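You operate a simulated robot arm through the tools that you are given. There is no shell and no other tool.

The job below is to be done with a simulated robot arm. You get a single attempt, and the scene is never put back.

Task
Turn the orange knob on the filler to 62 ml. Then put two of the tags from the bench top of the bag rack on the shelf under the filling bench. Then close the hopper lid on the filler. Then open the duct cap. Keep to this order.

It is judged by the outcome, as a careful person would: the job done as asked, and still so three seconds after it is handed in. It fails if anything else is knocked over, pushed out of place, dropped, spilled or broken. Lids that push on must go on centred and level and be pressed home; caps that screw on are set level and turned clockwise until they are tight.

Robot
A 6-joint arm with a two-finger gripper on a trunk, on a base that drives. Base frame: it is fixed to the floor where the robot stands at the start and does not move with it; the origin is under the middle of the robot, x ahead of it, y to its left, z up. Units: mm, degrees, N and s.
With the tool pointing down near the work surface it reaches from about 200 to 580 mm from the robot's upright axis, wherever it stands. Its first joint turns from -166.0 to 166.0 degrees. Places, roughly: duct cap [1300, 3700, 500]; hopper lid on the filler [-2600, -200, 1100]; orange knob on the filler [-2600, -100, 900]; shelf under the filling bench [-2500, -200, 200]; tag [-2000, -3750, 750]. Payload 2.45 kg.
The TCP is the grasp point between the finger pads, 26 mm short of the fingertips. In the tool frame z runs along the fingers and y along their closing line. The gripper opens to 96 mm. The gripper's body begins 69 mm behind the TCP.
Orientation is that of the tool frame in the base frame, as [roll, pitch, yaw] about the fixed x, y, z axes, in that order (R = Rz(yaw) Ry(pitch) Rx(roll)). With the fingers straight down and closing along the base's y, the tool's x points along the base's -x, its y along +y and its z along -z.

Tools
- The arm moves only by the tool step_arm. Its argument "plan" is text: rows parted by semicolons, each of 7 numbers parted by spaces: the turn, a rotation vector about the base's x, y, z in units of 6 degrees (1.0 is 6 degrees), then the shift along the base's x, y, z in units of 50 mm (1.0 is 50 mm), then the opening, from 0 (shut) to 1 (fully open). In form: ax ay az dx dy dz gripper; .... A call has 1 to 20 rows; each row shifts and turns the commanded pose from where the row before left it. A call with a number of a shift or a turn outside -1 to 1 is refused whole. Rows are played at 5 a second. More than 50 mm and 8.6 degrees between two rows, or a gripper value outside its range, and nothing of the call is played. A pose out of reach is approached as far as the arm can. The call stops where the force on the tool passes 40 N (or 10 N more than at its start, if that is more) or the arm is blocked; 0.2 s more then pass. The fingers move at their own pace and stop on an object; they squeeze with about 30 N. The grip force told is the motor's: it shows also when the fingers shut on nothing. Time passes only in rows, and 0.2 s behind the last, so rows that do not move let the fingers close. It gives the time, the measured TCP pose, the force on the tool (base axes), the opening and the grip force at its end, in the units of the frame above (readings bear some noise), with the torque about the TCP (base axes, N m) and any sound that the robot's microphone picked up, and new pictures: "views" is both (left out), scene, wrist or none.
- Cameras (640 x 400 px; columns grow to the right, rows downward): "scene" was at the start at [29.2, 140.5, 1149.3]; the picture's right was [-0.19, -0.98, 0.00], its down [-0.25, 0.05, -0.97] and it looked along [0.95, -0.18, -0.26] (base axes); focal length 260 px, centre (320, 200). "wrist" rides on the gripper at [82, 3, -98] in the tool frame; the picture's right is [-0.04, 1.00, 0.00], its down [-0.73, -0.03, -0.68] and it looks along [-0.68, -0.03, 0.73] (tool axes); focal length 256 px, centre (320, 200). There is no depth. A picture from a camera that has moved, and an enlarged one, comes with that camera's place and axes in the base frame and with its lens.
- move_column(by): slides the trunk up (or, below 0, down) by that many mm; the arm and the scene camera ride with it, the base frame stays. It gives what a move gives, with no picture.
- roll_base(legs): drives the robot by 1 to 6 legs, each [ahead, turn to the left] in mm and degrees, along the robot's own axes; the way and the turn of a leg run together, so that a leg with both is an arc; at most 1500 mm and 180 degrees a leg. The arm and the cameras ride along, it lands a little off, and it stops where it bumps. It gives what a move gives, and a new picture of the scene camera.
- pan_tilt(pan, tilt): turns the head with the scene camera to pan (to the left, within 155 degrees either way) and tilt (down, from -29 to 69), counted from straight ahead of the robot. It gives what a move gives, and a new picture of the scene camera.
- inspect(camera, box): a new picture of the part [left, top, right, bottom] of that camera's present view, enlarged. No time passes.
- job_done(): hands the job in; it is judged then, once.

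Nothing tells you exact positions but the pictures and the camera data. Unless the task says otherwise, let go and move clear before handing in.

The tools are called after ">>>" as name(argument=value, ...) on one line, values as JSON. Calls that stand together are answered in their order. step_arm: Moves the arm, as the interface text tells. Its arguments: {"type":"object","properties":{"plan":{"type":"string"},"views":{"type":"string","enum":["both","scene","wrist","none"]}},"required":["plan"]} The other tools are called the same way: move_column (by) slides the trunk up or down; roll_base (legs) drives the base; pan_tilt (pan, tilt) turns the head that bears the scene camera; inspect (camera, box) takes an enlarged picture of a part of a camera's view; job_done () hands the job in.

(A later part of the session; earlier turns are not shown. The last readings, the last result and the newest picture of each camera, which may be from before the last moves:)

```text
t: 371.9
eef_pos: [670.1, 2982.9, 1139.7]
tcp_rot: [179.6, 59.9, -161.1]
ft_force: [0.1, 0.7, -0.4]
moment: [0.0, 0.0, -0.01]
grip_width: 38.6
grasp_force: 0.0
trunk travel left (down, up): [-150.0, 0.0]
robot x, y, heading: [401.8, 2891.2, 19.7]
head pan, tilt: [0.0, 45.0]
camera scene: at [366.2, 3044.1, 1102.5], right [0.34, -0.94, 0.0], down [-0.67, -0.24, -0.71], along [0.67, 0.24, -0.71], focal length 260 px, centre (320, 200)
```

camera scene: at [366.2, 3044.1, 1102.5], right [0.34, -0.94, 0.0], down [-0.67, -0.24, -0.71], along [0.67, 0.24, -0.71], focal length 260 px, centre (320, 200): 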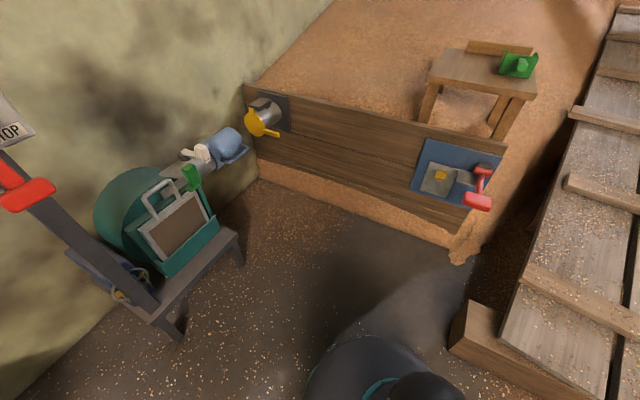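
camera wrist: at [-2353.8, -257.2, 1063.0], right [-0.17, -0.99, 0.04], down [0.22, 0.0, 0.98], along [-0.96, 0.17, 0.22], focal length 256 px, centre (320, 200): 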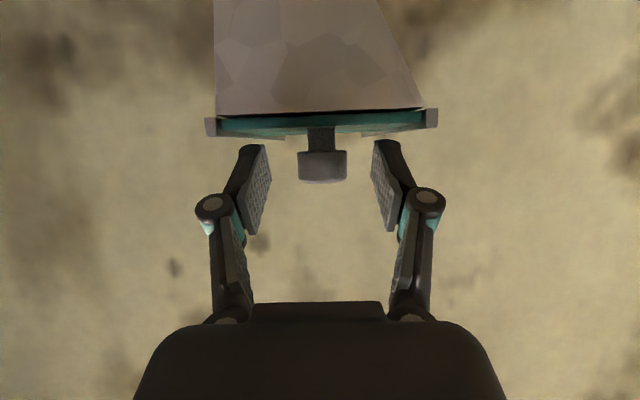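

>>> roll_base(legs=[[560, 0], [0, 50]])

>>> pan_tilt(pan=-10, tilt=45)

>>> inspect(camera="scene", box=[240, 80, 480, 240])

```text
t: 377.3
eef_pos: [1027.9, 3345.0, 1140.2]
tcp_rot: [179.6, 59.9, -111.0]
ft_force: [-0.6, -0.2, -0.3]
moment: [0.0, 0.01, 0.02]
grip_width: 38.4
grasp_force: 0.0
trunk travel left (down, up): [-150.0, 0.0]
robot x, y, heading: [928.3, 3078.5, 70.0]
head pan, tilt: [0.0, 45.0]
camera scene: at [785.4, 3151.7, 1102.5], right [0.94, -0.34, 0.0], down [-0.24, -0.66, -0.71], along [0.24, 0.66, -0.71], focal length 260 px, centre (320, 200)
```

scene: 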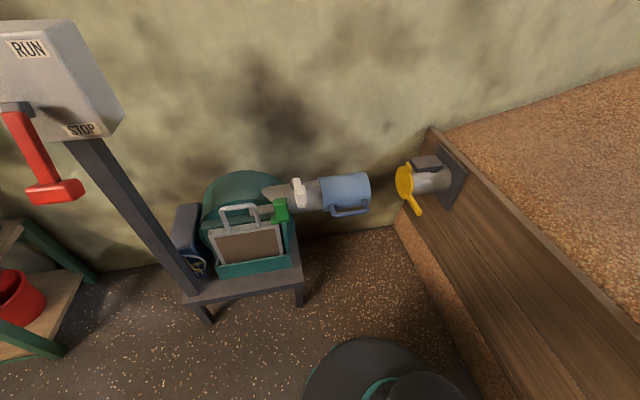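

```text
t: 378.0
eef_pos: [1027.5, 3343.6, 1140.3]
tcp_rot: [179.5, 59.9, -111.1]
ft_force: [-1.0, 0.3, 0.0]
moment: [0.0, 0.01, -0.01]
grip_width: 38.4
grasp_force: 0.0
trunk travel left (down, up): [-150.0, 0.0]
robot x, y, heading: [929.2, 3078.8, 70.1]
head pan, tilt: [-10.0, 45.0]
camera scene: at [798.2, 3145.8, 1102.5], right [0.87, -0.5, 0.0], down [-0.35, -0.61, -0.71], along [0.35, 0.61, -0.71], focal length 260 px, centre (320, 200)
```

scene: 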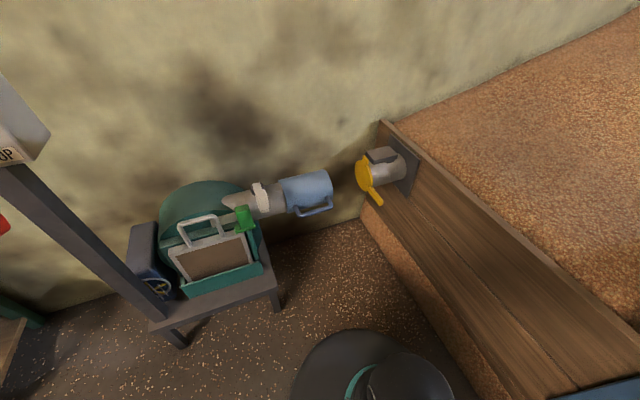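

```text
2.50 times, centred on (360, 160) of scene
camera zoom: at [798.2, 3145.8, 1102.5], right [0.87, -0.5, 0.0], down [-0.35, -0.61, -0.71], along [0.35, 0.61, -0.71], focal length 650 px, centre (220, 300)
```

zoom: 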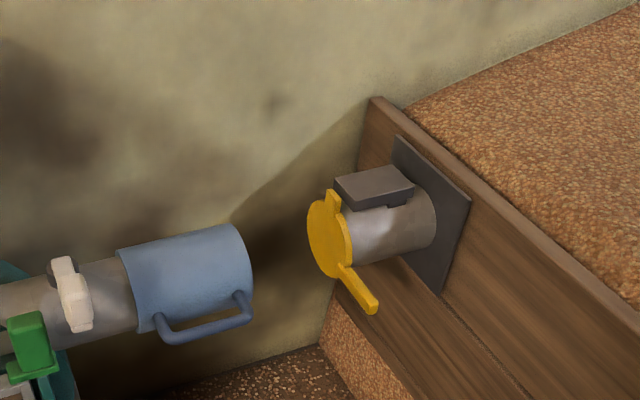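

I'll bring the wrist camera down closer to the cap to understand how it opens.

>>> move_column(by=-150)

>>> step_arm(plan="0 0 -0.46 0.2 0.3 -0.7 0.4; 0 0 -0.46 0.2 0.3 -0.7 0.4; 0 0 -0.46 0.2 0.3 -0.7 0.4; 0 0 -0.46 0.2 0.3 -0.7 0.4; 0 0 -0.46 0.2 0.3 -0.7 0.4; 0 0 -0.46 0.2 0.3 -0.7 0.4; 0 0 -0.46 0.2 0.3 -0.7 0.4; 0 0 -0.46 0.2 0.3 -0.7 0.4", views="both")

```text
t: 379.8
eef_pos: [1027.8, 3343.1, 989.5]
tcp_rot: [179.6, 59.9, -111.0]
ft_force: [0.3, -0.8, -0.6]
moment: [0.03, 0.0, 0.03]
grip_width: 38.3
grasp_force: 0.0
trunk travel left (down, up): [0.0, 150.0]
robot x, y, heading: [929.3, 3077.2, 70.1]
head pan, tilt: [-10.0, 45.0]
```

```text
t: 381.6
eef_pos: [1108.7, 3463.0, 708.2]
tcp_rot: [179.6, 60.0, -133.1]
ft_force: [-0.2, -0.4, -1.3]
moment: [0.0, 0.02, -0.01]
grip_width: 38.4
grasp_force: 0.1
trunk travel left (down, up): [0.0, 150.0]
robot x, y, heading: [931.2, 3075.8, 69.8]
head pan, tilt: [-10.0, 45.0]
camera scene: at [798.2, 3145.7, 952.5], right [0.87, -0.5, 0.0], down [-0.35, -0.61, -0.71], along [0.35, 0.61, -0.71], focal length 260 px, centre (320, 200)
camera wrist: at [1020.4, 3373.8, 688.1], right [-0.72, 0.69, 0.04], down [-0.13, -0.18, 0.97], along [0.68, 0.7, 0.22], focal length 256 px, centre (320, 200)
```

scene: 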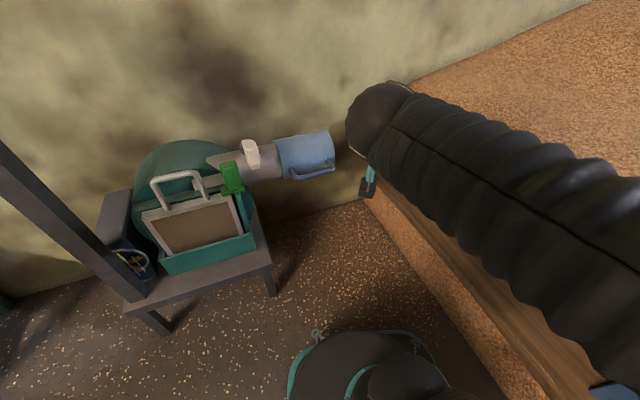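
wrist: 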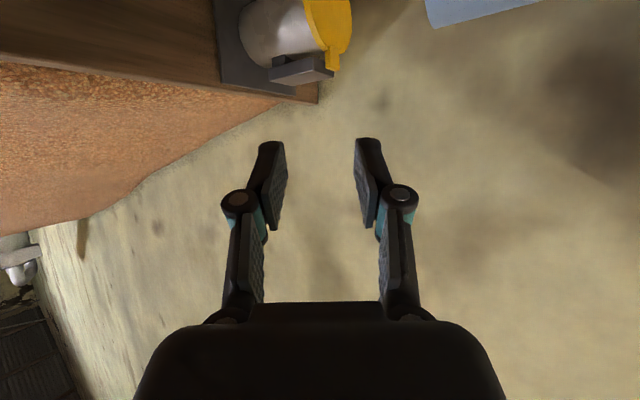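

>>> step_arm(plan="-0.73 0.683 0 0 0 0 0.4; -0.73 0.683 0 0 0 0 0.4; -0.73 0.683 0 0 0 0 0.4; -0.73 0.683 0 0 0 0 0.4; -0.73 0.683 0 0 0 0 0.4", views="wrist")

>>> inspect(camera="wrist", box=[180, 0, 460, 175])

```text
t: 382.8
eef_pos: [1107.1, 3464.0, 709.8]
tcp_rot: [179.6, 29.9, -133.1]
ft_force: [-0.7, 0.0, -0.8]
moment: [-0.01, -0.04, 0.01]
grip_width: 38.4
grasp_force: 0.1
trunk travel left (down, up): [0.0, 150.0]
robot x, y, heading: [927.7, 3076.5, 70.0]
head pan, tilt: [-10.0, 45.0]
camera wrist: at [1024.0, 3378.8, 754.7], right [-0.71, 0.7, 0.03], down [0.23, 0.19, 0.95], along [0.67, 0.68, -0.3], focal length 256 px, centre (320, 200)
```

wrist: 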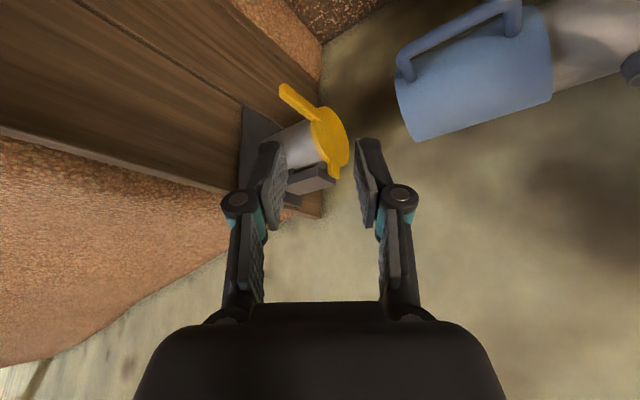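

```text
2.29 times, centred on (320, 88) of wrist
camera zoom: at [1024.0, 3378.8, 754.7], right [-0.71, 0.7, 0.03], down [0.23, 0.19, 0.95], along [0.67, 0.68, -0.3], focal length 585 px, centre (320, 457)
```

zoom: 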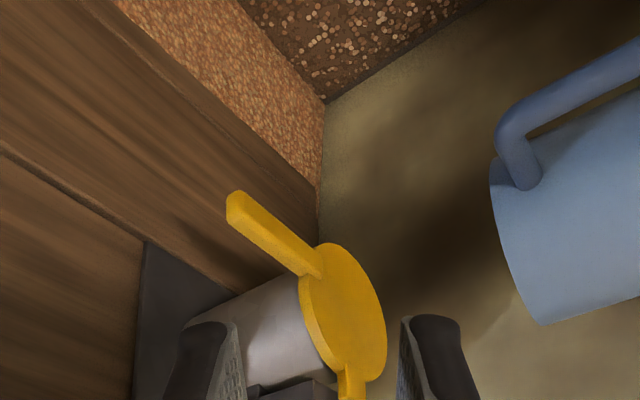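

>>> step_arm(plan="0 0 0 0.3 0.4 -0.4 1; 0 0 0 0.3 0.4 -0.4 1; 0 0 0 0 0 0 1", views="wrist")

>>> inspect(camera="wrist", box=[220, 40, 420, 200])

```text
t: 383.6
eef_pos: [1138.0, 3504.2, 667.6]
tcp_rot: [179.6, 29.8, -133.1]
ft_force: [-0.1, 0.3, -0.1]
moment: [0.01, 0.01, -0.03]
grip_width: 96.0
grasp_force: 0.0
trunk travel left (down, up): [0.0, 150.0]
robot x, y, heading: [928.5, 3078.2, 70.1]
head pan, tilt: [-10.0, 45.0]
camera wrist: at [1054.0, 3419.3, 713.4], right [-0.71, 0.7, 0.03], down [0.23, 0.19, 0.95], along [0.67, 0.68, -0.3], focal length 256 px, centre (320, 200)
```

wrist: 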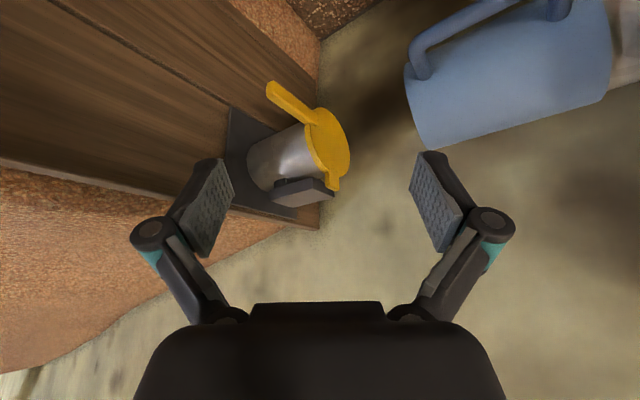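

```text
2.50 times, centred on (320, 120) of wrist
camera zoom: at [1054.0, 3419.3, 713.4], right [-0.71, 0.7, 0.03], down [0.23, 0.19, 0.95], along [0.67, 0.68, -0.3], focal length 640 px, centre (320, 400)
```

zoom: 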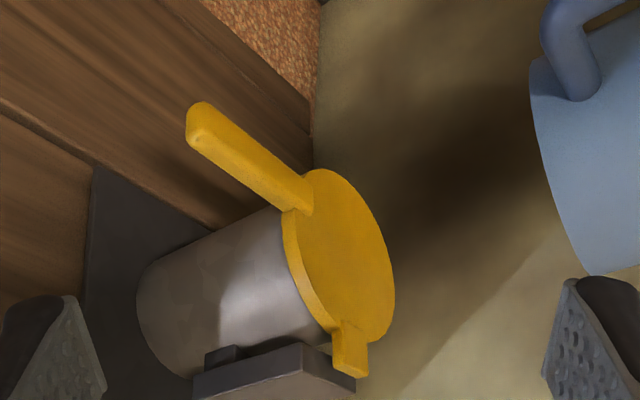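

The cap is a flat yellow disc with a radial handle toward -y and an ear at its top under a grey bracket. I want a view from its front to see the hinge, so I'll move the wrist camera round to look along +x.

>>> step_arm(plan="0 0 -1 0 0.2 0.3 0.5; 0 0 -1 0 0.3 0.3 0.5; 0 0 -1 0 0.3 0.3 0.3; 0 0 -1 0 0.3 0 0.3; 0 0 -1 0 0.3 0 0.3; 0 0 -1 0 0.3 0 0.3", views="both")

>>> inspect(camera="wrist", box=[200, 0, 480, 200])

```text
t: 385.0
eef_pos: [1137.9, 3589.2, 714.9]
tcp_rot: [179.6, 29.9, -169.2]
ft_force: [0.6, -0.1, -0.1]
moment: [0.01, -0.02, 0.04]
grip_width: 28.9
grasp_force: 0.0
trunk travel left (down, up): [0.0, 150.0]
robot x, y, heading: [930.0, 3076.8, 70.2]
head pan, tilt: [-10.0, 45.0]
camera scene: at [798.2, 3145.7, 952.5], right [0.87, -0.5, 0.0], down [-0.35, -0.61, -0.71], along [0.35, 0.61, -0.71], focal length 260 px, centre (320, 200)
camera wrist: at [1019.2, 3569.8, 759.5], right [-0.16, 0.99, 0.03], down [0.3, 0.02, 0.95], along [0.94, 0.16, -0.3], focal length 256 px, centre (320, 200)
```

scene: 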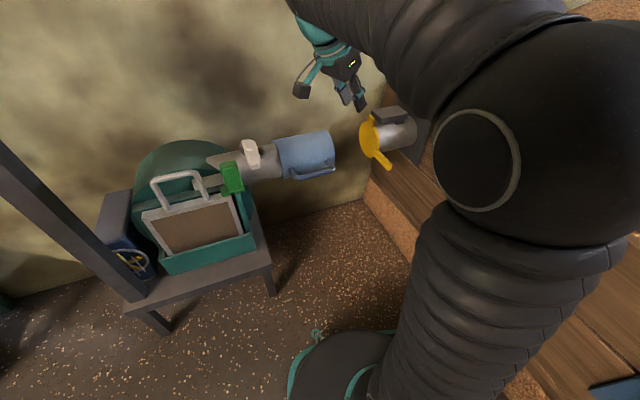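
wrist: 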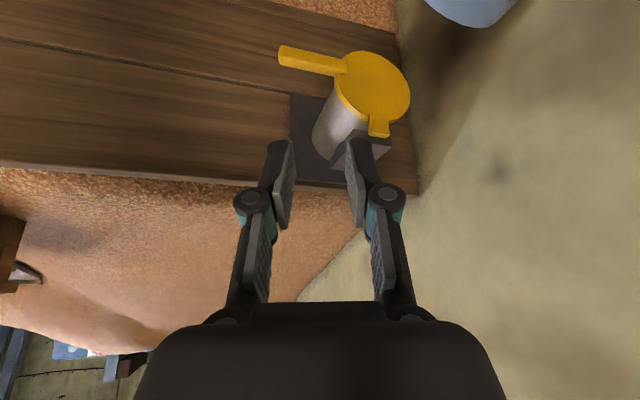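

```text
2.00 times, centred on (340, 100) of wrist
camera zoom: at [1019.2, 3569.8, 759.5], right [-0.16, 0.99, 0.03], down [0.3, 0.02, 0.95], along [0.94, 0.16, -0.3], focal length 512 px, centre (280, 400)
```

zoom: 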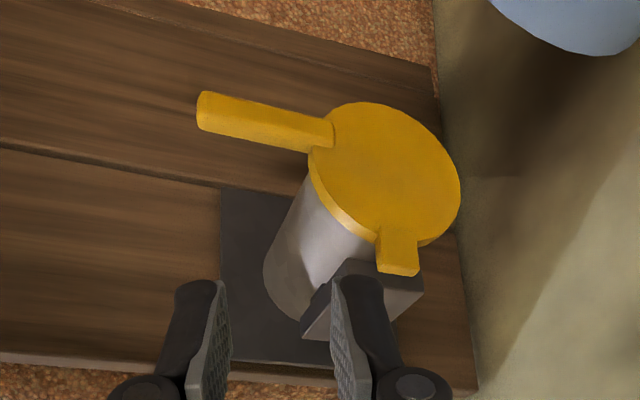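

The handle is horizontal at about x=1288, y=3565–3640, z=480. I'll bring the tool vertical with the fingers closing along x, ready to take the handle.

>>> step_arm(plan="-0.187 0.98 0 0 -0.2 0 0.3; -0.187 0.98 0 0 -0.2 0 0.3; -0.187 0.98 0 0 -0.2 0 0.3; -0.187 0.98 0 0 -0.2 0 0.3; -0.187 0.98 0 0 -0.2 0 0.3; 0 0 1 0 0 0 0.3; 0 0 1 0 0 0 0.3; 0 0 1 0 0 0 0.3; 0 0 1 0 0 0 0.3; 0 0 1 0 0 0 0.3; 0 0 1 0 0 0 0.3; 0 0 1 0 0 0 0.3; 0 0 1 0 0 0 0.3; 0 0 1 0 0 0 0.6; 0 0 1 0 0 0 0.6; 0 0 1 0 0 0 0.6; 0 0 1 0 0 0 0.6; 0 0 1 0 0 0 0.6", views="both")

```text
t: 388.8
eef_pos: [1137.6, 3539.8, 713.5]
tcp_rot: [179.6, 0.1, -91.0]
ft_force: [0.7, 0.4, 0.2]
moment: [0.0, 0.0, 0.0]
grip_width: 57.6
grasp_force: 0.0
trunk travel left (down, up): [0.0, 150.0]
robot x, y, heading: [931.4, 3077.4, 69.6]
head pan, tilt: [-10.0, 45.0]
camera scene: at [798.3, 3145.8, 952.5], right [0.87, -0.5, 0.0], down [-0.35, -0.61, -0.71], along [0.35, 0.61, -0.71], focal length 260 px, centre (320, 200)
camera wrist: at [1133.8, 3458.4, 813.1], right [-1.0, 0.06, 0.01], down [0.05, 0.73, 0.68], along [0.03, 0.68, -0.73], focal length 256 px, centre (320, 200)
```

scene: 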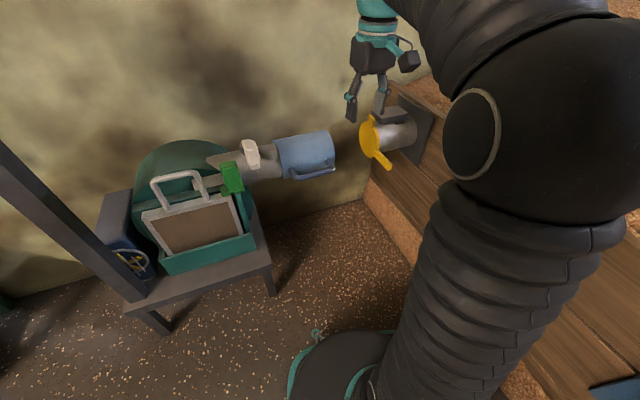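
wrist: 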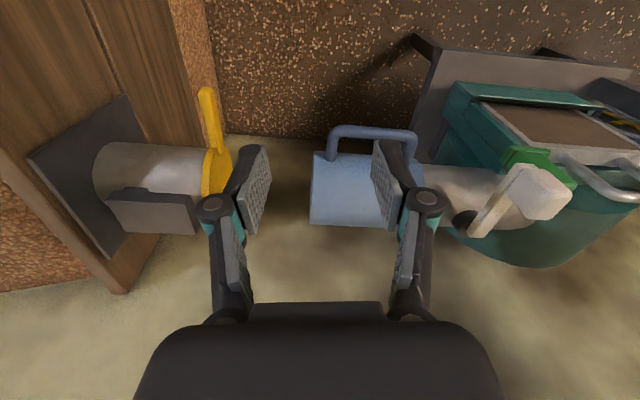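

>>> step_arm(plan="0 0 0.03 0.6 0.23 -0.3 0.6; 0 0 0.03 0.6 0.23 -0.3 0.6; 0 0 0.03 0.6 0.23 -0.3 0.6; 0 0 0.03 0.6 0.23 -0.3 0.6; 0 0 0.03 0.6 0.23 -0.3 0.6; 0 0 0 0 0 0 0.6", views="wrist")

>>> inspect(camera="wrist", box=[200, 20, 440, 200])

```text
t: 390.2
eef_pos: [1287.7, 3596.5, 639.2]
tcp_rot: [179.5, 0.0, -90.2]
ft_force: [-0.2, -0.4, -0.4]
moment: [0.0, 0.03, 0.0]
grip_width: 57.6
grasp_force: 0.1
trunk travel left (down, up): [0.0, 150.0]
robot x, y, heading: [930.9, 3076.3, 69.9]
head pan, tilt: [-10.0, 45.0]
camera wrist: at [1285.0, 3516.2, 739.1], right [-1.0, 0.04, 0.01], down [0.04, 0.73, 0.68], along [0.02, 0.68, -0.73], focal length 256 px, centre (320, 200)
```

wrist: 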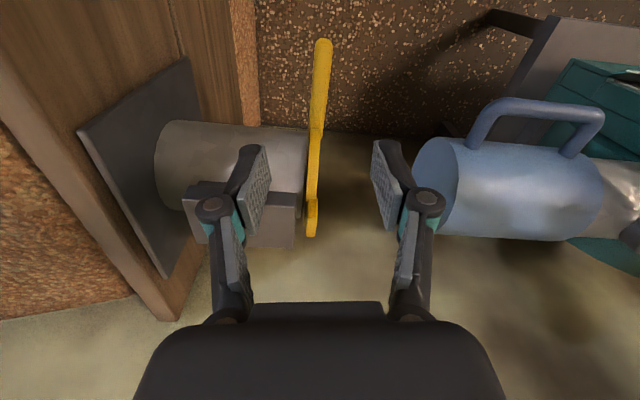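

```text
2.22 times, centred on (320, 110) of wrist
camera zoom: at [1285.0, 3516.2, 739.1], right [-1.0, 0.04, 0.01], down [0.04, 0.73, 0.68], along [0.02, 0.68, -0.73], focal length 569 px, centre (320, 400)
```

zoom: 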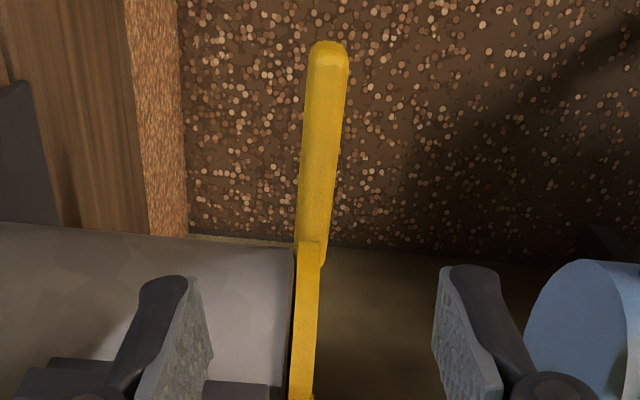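

The handle is right under the gripper (x≈1287, 16 mm thick). I'll turn the wrist to match it, go down and grip it.

>>> step_arm(plan="0 0 -0.5 0 0 -0.6 0.6; 0 0 -0.47 0 0 -0.6 0.6; 0 0 0 0 0 -0.6 0.6; 0 0 0 0 0 -0.6 0.6; 0 0 0 0 0 -0.5 0.6; 0 0 0 0 0 0 0.6", views="both")

```text
t: 391.6
eef_pos: [1288.6, 3598.2, 493.2]
tcp_rot: [179.5, 0.0, -96.1]
ft_force: [-0.6, -0.2, -0.3]
moment: [-0.01, 0.03, -0.03]
grip_width: 57.6
grasp_force: 0.0
trunk travel left (down, up): [0.0, 150.0]
robot x, y, heading: [927.6, 3077.0, 69.7]
head pan, tilt: [-10.0, 45.0]
camera scene: at [798.4, 3145.8, 952.5], right [0.87, -0.5, 0.0], down [-0.35, -0.61, -0.71], along [0.35, 0.61, -0.71], focal length 260 px, centre (320, 200)
camera wrist: at [1276.7, 3516.8, 592.6], right [-0.99, 0.14, 0.01], down [0.11, 0.73, 0.68], along [0.09, 0.67, -0.73], focal length 256 px, centre (320, 200)
```

scene: 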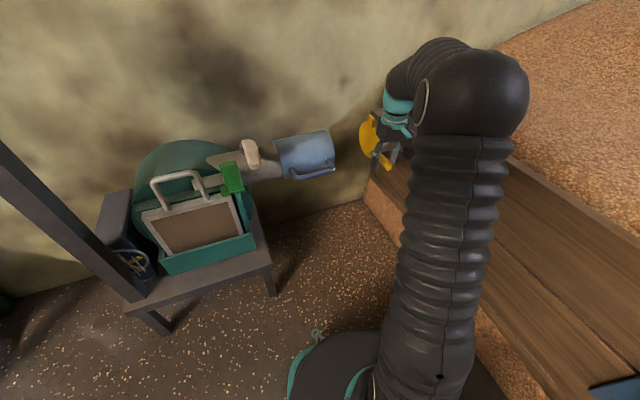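
wrist: 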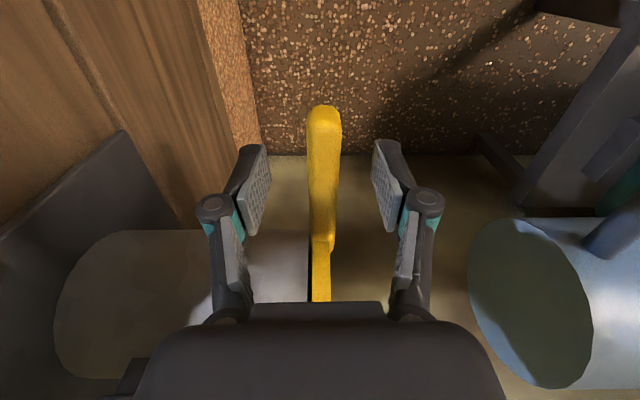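

>>> step_arm(plan="0 0 0 0 0 0 0; 0 0 0 0 0 0 0; 0 0 0 0 0 0 0", views="wrist")

```text
t: 392.4
eef_pos: [1286.4, 3596.6, 494.5]
tcp_rot: [179.5, 0.0, -96.0]
ft_force: [-14.0, -3.0, 0.5]
moment: [-0.07, 0.2, -1.09]
grip_width: 16.5
grasp_force: 42.0
trunk travel left (down, up): [0.0, 150.0]
robot x, y, heading: [929.7, 3077.8, 70.1]
head pan, tilt: [-10.0, 45.0]
camera wrist: at [1275.5, 3517.1, 592.9], right [-0.99, 0.14, 0.01], down [0.11, 0.73, 0.68], along [0.09, 0.67, -0.73], focal length 256 px, centre (320, 200)
```

wrist: 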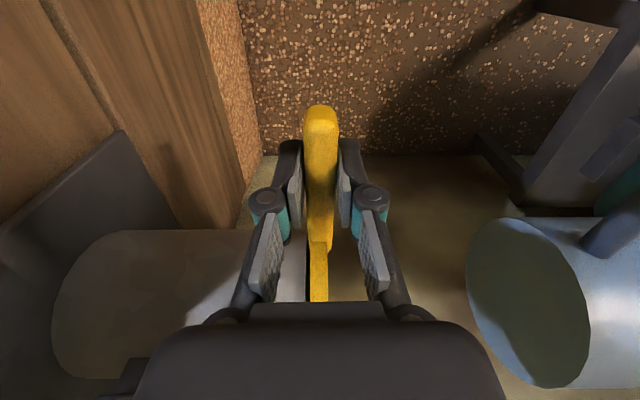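

Gripped at 16.5 mm. I'll relieve the side load, then test pulling the handle outward a few millimetres.

>>> step_arm(plan="0 0 0 -0.05 0 0 0; 0 0 0 0 0 0 0", views="none")

>>> step_arm(plan="0 0 0 -0.06 0.006 0 0; 0 0 0 0 0 0 0", views="none")

```text
t: 393.0
eef_pos: [1286.6, 3596.7, 494.0]
tcp_rot: [179.5, 0.1, -95.9]
ft_force: [-0.2, 6.7, -1.7]
moment: [-0.2, 0.04, -0.98]
grip_width: 16.3
grasp_force: 42.0
trunk travel left (down, up): [0.0, 150.0]
robot x, y, heading: [931.8, 3079.3, 70.0]
head pan, tilt: [-10.0, 45.0]
```

```text
t: 393.6
eef_pos: [1283.1, 3597.4, 494.4]
tcp_rot: [179.5, 0.1, -96.1]
ft_force: [8.6, 11.7, -4.0]
moment: [0.6, 0.33, -1.08]
grip_width: 16.4
grasp_force: 41.7
trunk travel left (down, up): [0.0, 150.0]
robot x, y, heading: [930.5, 3081.1, 69.7]
head pan, tilt: [-10.0, 45.0]
```

>>> step_arm(plan="0 0 0 0.06 -0.006 0 0; 0 0 0 0 0 0.08 0; 0 0 0 0 0 0 0", views="none")

>>> step_arm(plan="0 0 0 0 0 0.1 0; 0 0 0 0 0 0 0", views="wrist")

```text
t: 394.4
eef_pos: [1285.3, 3596.7, 495.0]
tcp_rot: [179.5, -0.3, -96.1]
ft_force: [1.0, 11.6, -28.9]
moment: [0.33, -0.06, -1.06]
grip_width: 16.7
grasp_force: 42.1
trunk travel left (down, up): [0.0, 150.0]
robot x, y, heading: [924.6, 3079.1, 70.0]
head pan, tilt: [-10.0, 45.0]
```

```text
t: 395.0
eef_pos: [1286.1, 3595.0, 502.5]
tcp_rot: [179.3, -0.3, -96.1]
ft_force: [-0.8, -6.3, -31.4]
moment: [-0.24, 0.05, -1.03]
grip_width: 16.6
grasp_force: 42.1
trunk travel left (down, up): [0.0, 150.0]
robot x, y, heading: [927.2, 3074.9, 69.9]
head pan, tilt: [-10.0, 45.0]
camera wrist: at [1274.9, 3516.3, 601.0], right [-0.99, 0.15, 0.01], down [0.11, 0.73, 0.68], along [0.09, 0.67, -0.74], focal length 256 px, centre (320, 200)
```

wrist: 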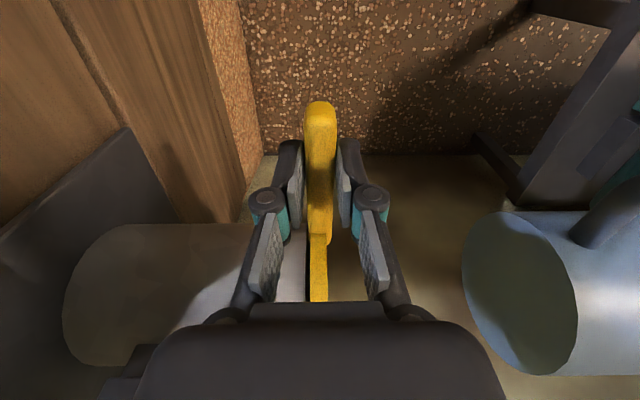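

Upward the handle moves with resistance. I'll test whether it follows an arc about the ear by moving sideways too.

>>> step_arm(plan="0 0 0 0 -0.08 0 0; 0 0 0 0 0 0 0", views="none")

>>> step_arm(plan="0 0 0 0 -0.06 0.06 0; 0 0 0 0 0 0 0", views="wrist")

```text
t: 395.6
eef_pos: [1286.6, 3595.1, 504.2]
tcp_rot: [179.6, 0.3, -96.1]
ft_force: [1.7, 20.9, -23.9]
moment: [0.52, -0.06, -1.03]
grip_width: 16.6
grasp_force: 42.7
trunk travel left (down, up): [0.0, 150.0]
robot x, y, heading: [926.3, 3079.5, 70.1]
head pan, tilt: [-10.0, 45.0]
```

```text
t: 396.2
eef_pos: [1284.8, 3591.0, 506.8]
tcp_rot: [179.6, 0.0, -96.0]
ft_force: [1.6, 28.0, -14.6]
moment: [0.7, -0.13, -1.06]
grip_width: 16.6
grasp_force: 42.7
trunk travel left (down, up): [0.0, 150.0]
robot x, y, heading: [925.1, 3080.0, 70.1]
head pan, tilt: [-10.0, 45.0]
camera wrist: at [1274.1, 3510.8, 605.6], right [-0.99, 0.14, 0.01], down [0.11, 0.72, 0.68], along [0.09, 0.67, -0.73], focal length 256 px, centre (320, 200)
```

wrist: 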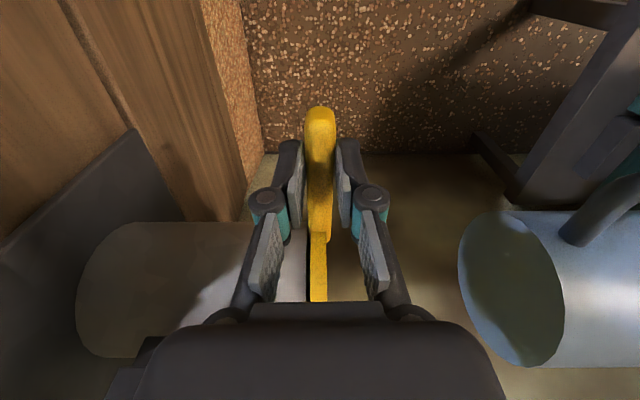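

>>> inspect(camera="scene", box=[330, 90, 430, 190])

```text
4.00 times, centred on (380, 140) of scene
camera zoom: at [798.6, 3147.0, 952.5], right [0.87, -0.5, 0.0], down [-0.35, -0.61, -0.71], along [0.35, 0.61, -0.71], focal length 1041 px, centre (80, 440)
```

zoom: 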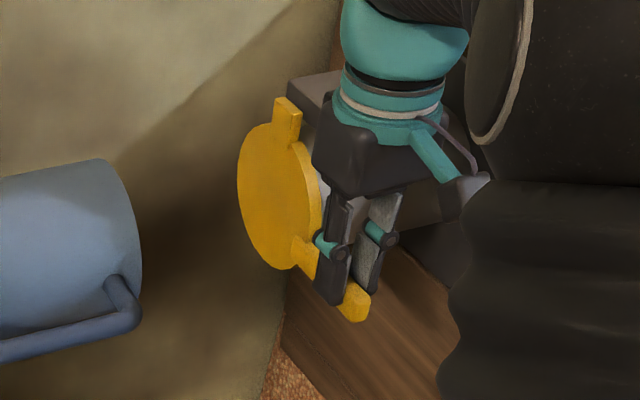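

The outward direction was the compliant one; upward seems to have slipped. I'll let go, reset on the handle, and try swinging it outward as a flap hinged at the ear.

>>> step_arm(plan="0 0 0 0 0 0 0.5; 0 0 0 0 0 0 0.5; 0 0 0 0.03 0.12 -0.26 0.5; 0 0 0 0 0 0 0.5", views="both")

>>> inspect(camera="scene", box=[330, 90, 430, 190])

```text
t: 397.2
eef_pos: [1287.4, 3595.1, 494.8]
tcp_rot: [179.5, 0.0, -96.0]
ft_force: [-0.5, 0.2, -0.2]
moment: [0.0, -0.02, 0.01]
grip_width: 48.0
grasp_force: 0.0
trunk travel left (down, up): [0.0, 150.0]
robot x, y, heading: [931.3, 3078.7, 69.9]
head pan, tilt: [-10.0, 45.0]
camera scene: at [798.3, 3145.9, 952.5], right [0.87, -0.5, 0.0], down [-0.35, -0.61, -0.71], along [0.35, 0.61, -0.71], focal length 260 px, centre (320, 200)
camera wrist: at [1275.4, 3515.2, 592.5], right [-0.99, 0.14, 0.01], down [0.11, 0.73, 0.68], along [0.09, 0.67, -0.73], focal length 256 px, centre (320, 200)
```

scene: 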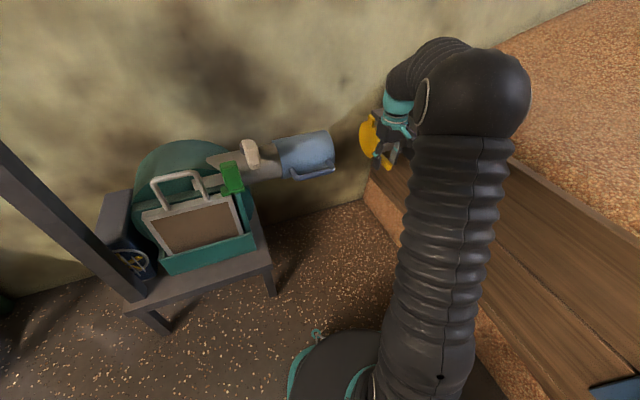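
wrist: 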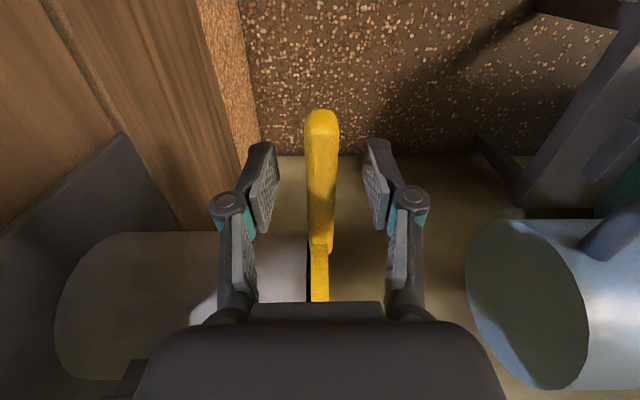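

```text
4.00 times, centred on (380, 140) of scene
camera zoom: at [798.3, 3145.9, 952.5], right [0.87, -0.5, 0.0], down [-0.35, -0.61, -0.71], along [0.35, 0.61, -0.71], focal length 1041 px, centre (80, 440)
```

zoom: 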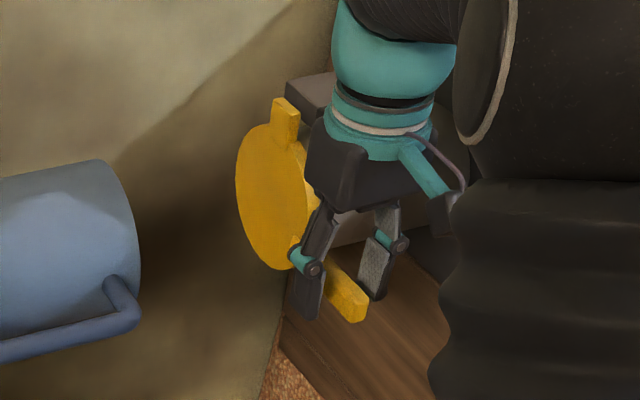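

>>> step_arm(plan="0 0 0 -0.03 0 0 0; 0 0 0 0 0 0 0; 0 0 0 0 0 0 0", views="none")

>>> step_arm(plan="0.03 0.25 0 -0.06 0.006 0 0; 0.03 0.25 0 -0.06 0.006 0.005 0; 0 0 0 0 0 0 0", views="none")

```text
t: 398.0
eef_pos: [1284.4, 3596.0, 493.0]
tcp_rot: [179.5, -0.1, -96.0]
ft_force: [0.7, 1.9, 2.2]
moment: [-0.04, 0.05, -1.09]
grip_width: 16.4
grasp_force: 42.1
trunk travel left (down, up): [0.0, 150.0]
robot x, y, heading: [927.4, 3078.4, 69.6]
head pan, tilt: [-10.0, 45.0]
```

```text
t: 398.8
eef_pos: [1279.1, 3596.6, 493.4]
tcp_rot: [176.6, 0.2, -96.1]
ft_force: [4.5, 3.5, 2.0]
moment: [0.69, 0.09, -1.14]
grip_width: 16.3
grasp_force: 41.8
trunk travel left (down, up): [0.0, 150.0]
robot x, y, heading: [928.0, 3079.2, 69.7]
head pan, tilt: [-10.0, 45.0]
```

Outward moves freely (5 mm at 4.5 N). Continuing outward in small steps.

>>> step_arm(plan="0 0 0 -0.08 0.008 0 0; 0 0 0 -0.08 0.008 0 0; 0 0 0 0 0 0 0", views="both")

>>> inspect(camera="scene", box=[330, 90, 430, 190])

```text
t: 399.6
eef_pos: [1271.4, 3597.8, 494.5]
tcp_rot: [176.5, 0.2, -96.0]
ft_force: [16.2, 10.8, 9.9]
moment: [0.05, 0.94, -1.02]
grip_width: 18.0
grasp_force: 43.1
trunk travel left (down, up): [0.0, 150.0]
robot x, y, heading: [928.3, 3080.3, 69.9]
head pan, tilt: [-10.0, 45.0]
camera scene: at [798.7, 3145.8, 952.6], right [0.86, -0.5, 0.0], down [-0.36, -0.61, -0.71], along [0.35, 0.61, -0.71], focal length 260 px, centre (320, 200)
camera wrist: at [1265.5, 3516.5, 592.7], right [-0.99, 0.14, 0.06], down [0.15, 0.72, 0.68], along [0.05, 0.68, -0.73], focal length 256 px, centre (320, 200)
```

scene: 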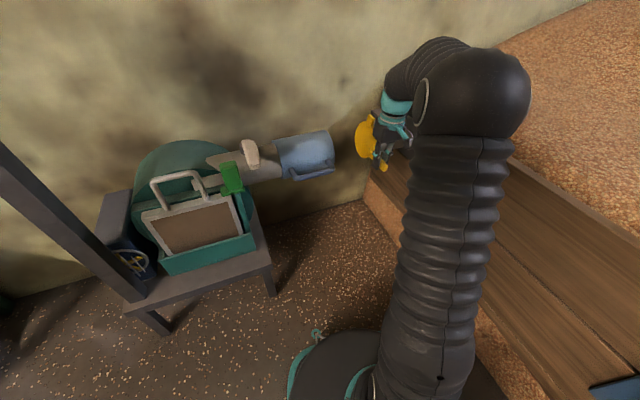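
wrist: 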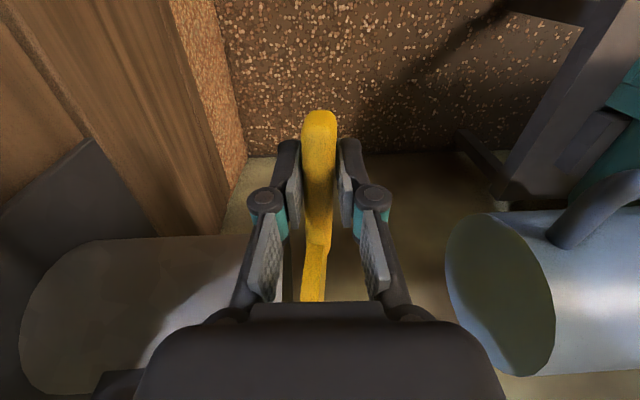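

```text
4.00 times, centred on (380, 140) of scene
camera zoom: at [798.7, 3145.8, 952.6], right [0.86, -0.5, 0.0], down [-0.36, -0.61, -0.71], along [0.35, 0.61, -0.71], focal length 1041 px, centre (80, 440)
```

zoom: 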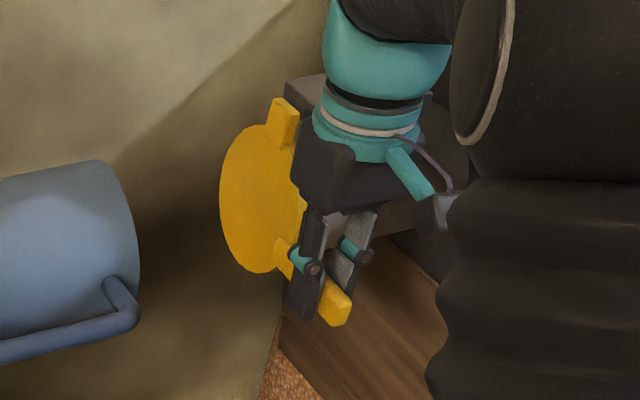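

The cap is a flap hinged at its top ear and it's swinging outward. I'll rotate the tool along with it to follow the arc.

>>> step_arm(plan="0.06 0.577 0 0 0 0.026 0; 0.06 0.577 0 0 0 0.026 0; 0.058 0.553 0 -0.076 0.008 0.037 0; 0.058 0.553 0 -0.076 0.008 0.037 0; 0.058 0.553 0 -0.076 0.008 0.037 0", views="wrist")

```text
t: 400.8
eef_pos: [1260.7, 3598.2, 500.2]
tcp_rot: [159.2, -0.1, -96.1]
ft_force: [-9.0, 13.2, -28.0]
moment: [-0.18, -0.15, -1.06]
grip_width: 16.5
grasp_force: 42.5
trunk travel left (down, up): [0.0, 150.0]
robot x, y, heading: [931.0, 3076.3, 70.2]
head pan, tilt: [-10.0, 45.0]
camera wrist: at [1282.3, 3514.6, 593.3], right [-0.93, 0.14, 0.35], down [0.34, 0.7, 0.62], along [-0.16, 0.7, -0.7], focal length 256 px, centre (320, 200)
```

wrist: 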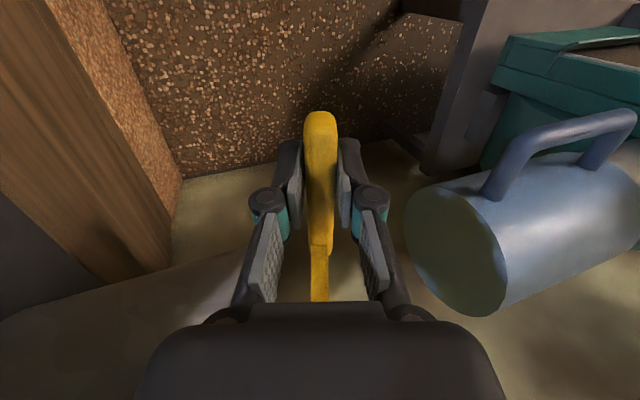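

>>> step_arm(plan="0.042 0.398 0 -0.0875 0.0092 0.02 0; 0.042 0.398 0 -0.0875 0.0092 0.045 0; 0.042 0.398 0 -0.0875 0.0092 0.05 0; 0.042 0.398 0 -0.0875 0.0092 0.055 0", views="wrist")

```text
t: 401.8
eef_pos: [1243.8, 3600.6, 508.8]
tcp_rot: [149.8, -0.1, -96.2]
ft_force: [-4.8, 4.5, -31.3]
moment: [-0.14, 0.76, -1.1]
grip_width: 16.7
grasp_force: 42.5
trunk travel left (down, up): [0.0, 150.0]
robot x, y, heading: [929.8, 3078.0, 70.2]
head pan, tilt: [-10.0, 45.0]
camera wrist: at [1280.5, 3515.2, 595.9], right [-0.85, 0.13, 0.5], down [0.44, 0.69, 0.57], along [-0.27, 0.71, -0.65], focal length 256 px, centre (320, 200)
```

wrist: 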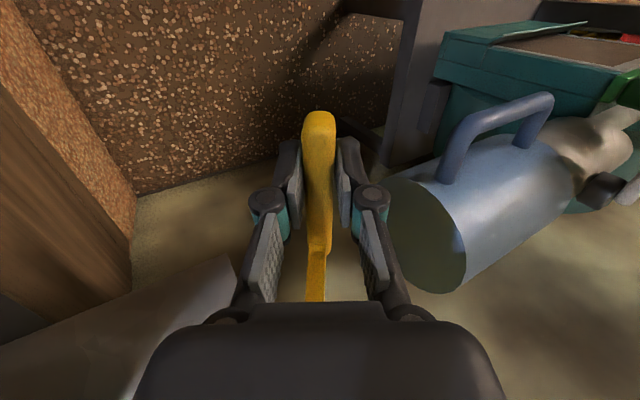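

>>> step_arm(plan="0 0 0 0 0 -0.06 0; 0 0 0 0 0 0 0", views="none")

```text
t: 402.4
eef_pos: [1243.4, 3600.5, 508.1]
tcp_rot: [150.0, 0.1, -96.1]
ft_force: [5.5, 4.0, -5.1]
moment: [-1.2, 0.76, -0.31]
grip_width: 16.5
grasp_force: 42.1
trunk travel left (down, up): [0.0, 150.0]
robot x, y, heading: [928.6, 3076.3, 69.7]
head pan, tilt: [-10.0, 45.0]
```

Now the load is small and along the swing. I'll open the fingers a little to see whether the flap holds its position by itself.

>>> step_arm(plan="0 0 0 0 0 0 0.4; 0 0 0 0 0 0 0.4; 0 0 0 0 0 0 0.4", views="both")

>>> inspect(camera="scene", box=[330, 90, 430, 190])

```text
t: 403.2
eef_pos: [1243.0, 3600.2, 506.7]
tcp_rot: [149.9, 0.0, -96.0]
ft_force: [0.1, -0.8, 0.1]
moment: [0.01, 0.01, 0.01]
grip_width: 38.2
grasp_force: 0.1
trunk travel left (down, up): [0.0, 150.0]
robot x, y, heading: [926.5, 3081.1, 70.0]
head pan, tilt: [-10.0, 45.0]
camera scene: at [798.3, 3145.8, 952.5], right [0.87, -0.5, 0.0], down [-0.35, -0.61, -0.71], along [0.35, 0.61, -0.71], focal length 260 px, centre (320, 200)
camera wrist: at [1279.6, 3515.0, 594.6], right [-0.86, 0.13, 0.5], down [0.44, 0.69, 0.57], along [-0.27, 0.71, -0.65], focal length 256 px, centre (320, 200)
```

scene: 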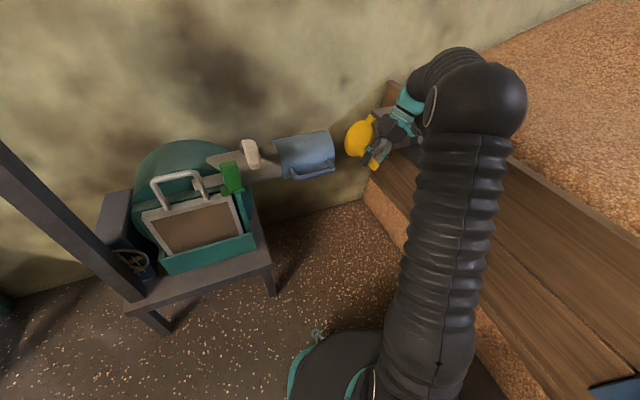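
wrist: 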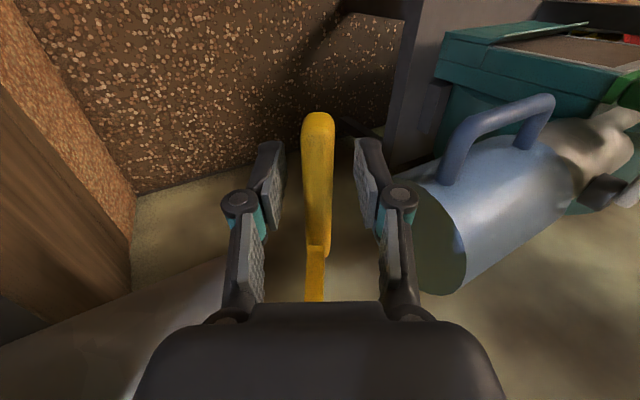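

```text
4.00 times, centred on (380, 140) of scene
camera zoom: at [798.3, 3145.8, 952.5], right [0.87, -0.5, 0.0], down [-0.35, -0.61, -0.71], along [0.35, 0.61, -0.71], focal length 1041 px, centre (80, 440)
```

zoom: 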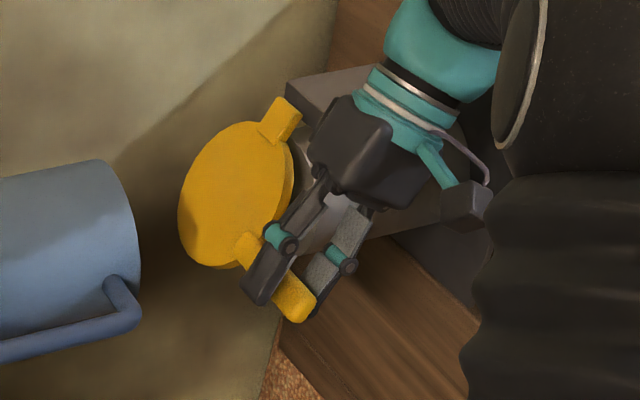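

The flap holds its position by friction at about 28°. I'll push it further open with the finger behind the handle, following the arc outward and up.

>>> step_arm(plan="0.02 0.2 0 -0.0815 0.0085 0.062 0.4; 0.02 0.2 0 -0.0795 0.0083 0.07 0.4; 0.02 0.2 0 -0.0716 0.0075 0.074 0.4; 0.02 0.2 0 -0.0696 0.0073 0.076 0.4; 0.02 0.2 0 -0.0656 0.0069 0.082 0.4; 0.02 0.2 0 -0.0577 0.006 0.086 0.4; 0.02 0.2 0 -0.0557 0.0058 0.086 0.4", views="both")

>>> inspect(camera="scene", box=[330, 90, 430, 190])

```text
t: 404.8
eef_pos: [1218.7, 3603.6, 533.8]
tcp_rot: [141.4, 0.0, -96.0]
ft_force: [2.3, 0.8, -2.3]
moment: [-0.03, 0.03, 0.01]
grip_width: 40.1
grasp_force: 1.3
trunk travel left (down, up): [0.0, 150.0]
robot x, y, heading: [927.1, 3080.1, 70.1]
head pan, tilt: [-10.0, 45.0]
camera scene: at [798.4, 3146.0, 952.5], right [0.87, -0.5, 0.0], down [-0.35, -0.61, -0.71], along [0.35, 0.61, -0.71], focal length 260 px, centre (320, 200)
camera wrist: at [1267.8, 3516.1, 613.2], right [-0.77, 0.12, 0.62], down [0.52, 0.68, 0.51], along [-0.36, 0.72, -0.59], focal length 256 px, centre (320, 200)
```

scene: 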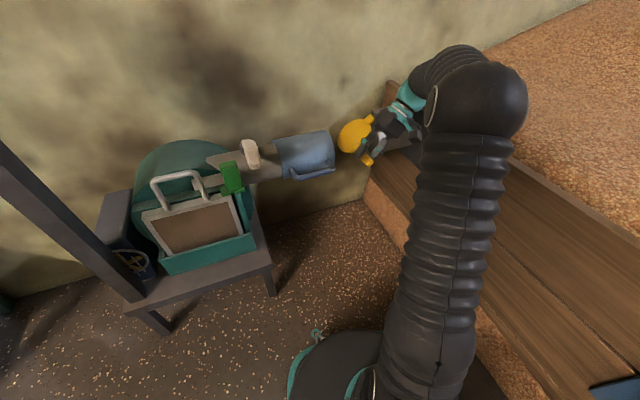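
wrist: 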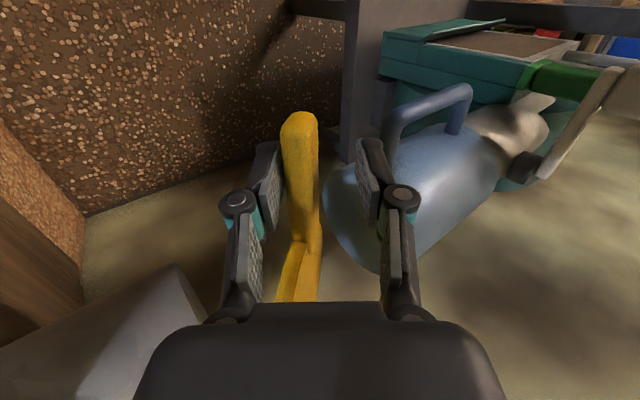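

```text
4.00 times, centred on (380, 140) of scene
camera zoom: at [798.4, 3146.0, 952.5], right [0.87, -0.5, 0.0], down [-0.35, -0.61, -0.71], along [0.35, 0.61, -0.71], focal length 1041 px, centre (80, 440)
```

zoom: 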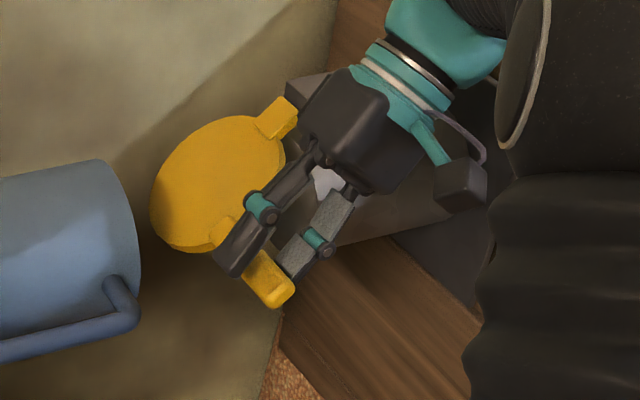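

The cap is about 45° open and moves smoothly. Continuing up along the arc, watching force and the gap to the blue sleeve.

>>> step_arm(plan="0.026 0.25 0 -0.0557 0.0058 0.108 0.4; 0.026 0.25 0 -0.0497 0.0052 0.11 0.4; 0.026 0.25 0 -0.0398 0.0042 0.114 0.4; 0.026 0.25 0 -0.0338 0.0035 0.118 0.4", views="both")

>>> inspect(camera="scene", box=[300, 90, 440, 190])

```text
t: 405.8
eef_pos: [1209.7, 3604.9, 556.3]
tcp_rot: [135.4, 0.0, -95.9]
ft_force: [1.7, 0.1, -2.9]
moment: [-0.04, -0.02, -0.03]
grip_width: 40.2
grasp_force: 1.3
trunk travel left (down, up): [0.0, 150.0]
robot x, y, heading: [929.4, 3076.8, 69.8]
head pan, tilt: [-10.0, 45.0]
camera scene: at [798.4, 3145.9, 952.5], right [0.87, -0.5, 0.0], down [-0.35, -0.61, -0.71], along [0.35, 0.61, -0.71], focal length 260 px, centre (320, 200)
camera wrist: at [1266.6, 3516.4, 629.2], right [-0.7, 0.11, 0.7], down [0.57, 0.68, 0.46], along [-0.42, 0.73, -0.54], focal length 256 px, centre (320, 200)
```

scene: 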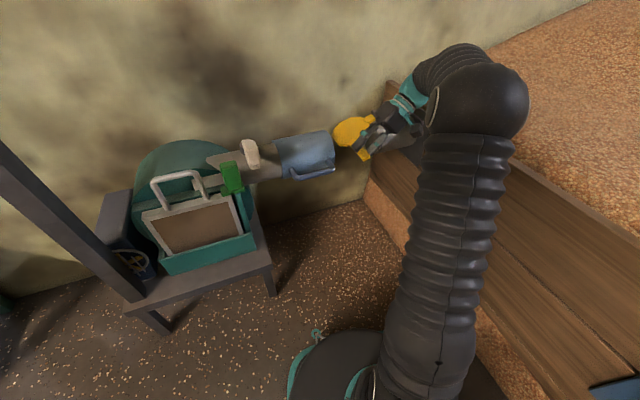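
wrist: 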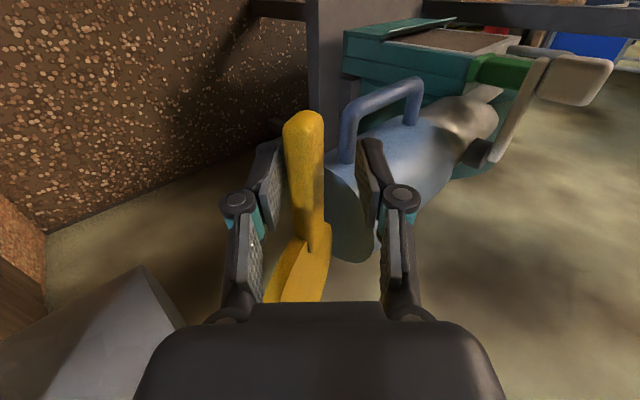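

```text
4.00 times, centred on (370, 140) of scene
camera zoom: at [798.4, 3145.9, 952.5], right [0.87, -0.5, 0.0], down [-0.35, -0.61, -0.71], along [0.35, 0.61, -0.71], focal length 1041 px, centre (120, 440)
```

zoom: 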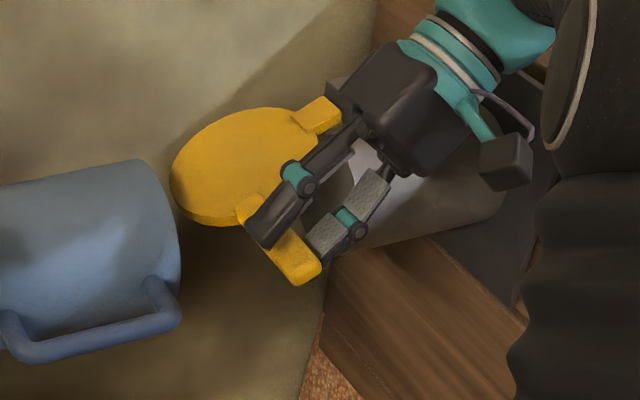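

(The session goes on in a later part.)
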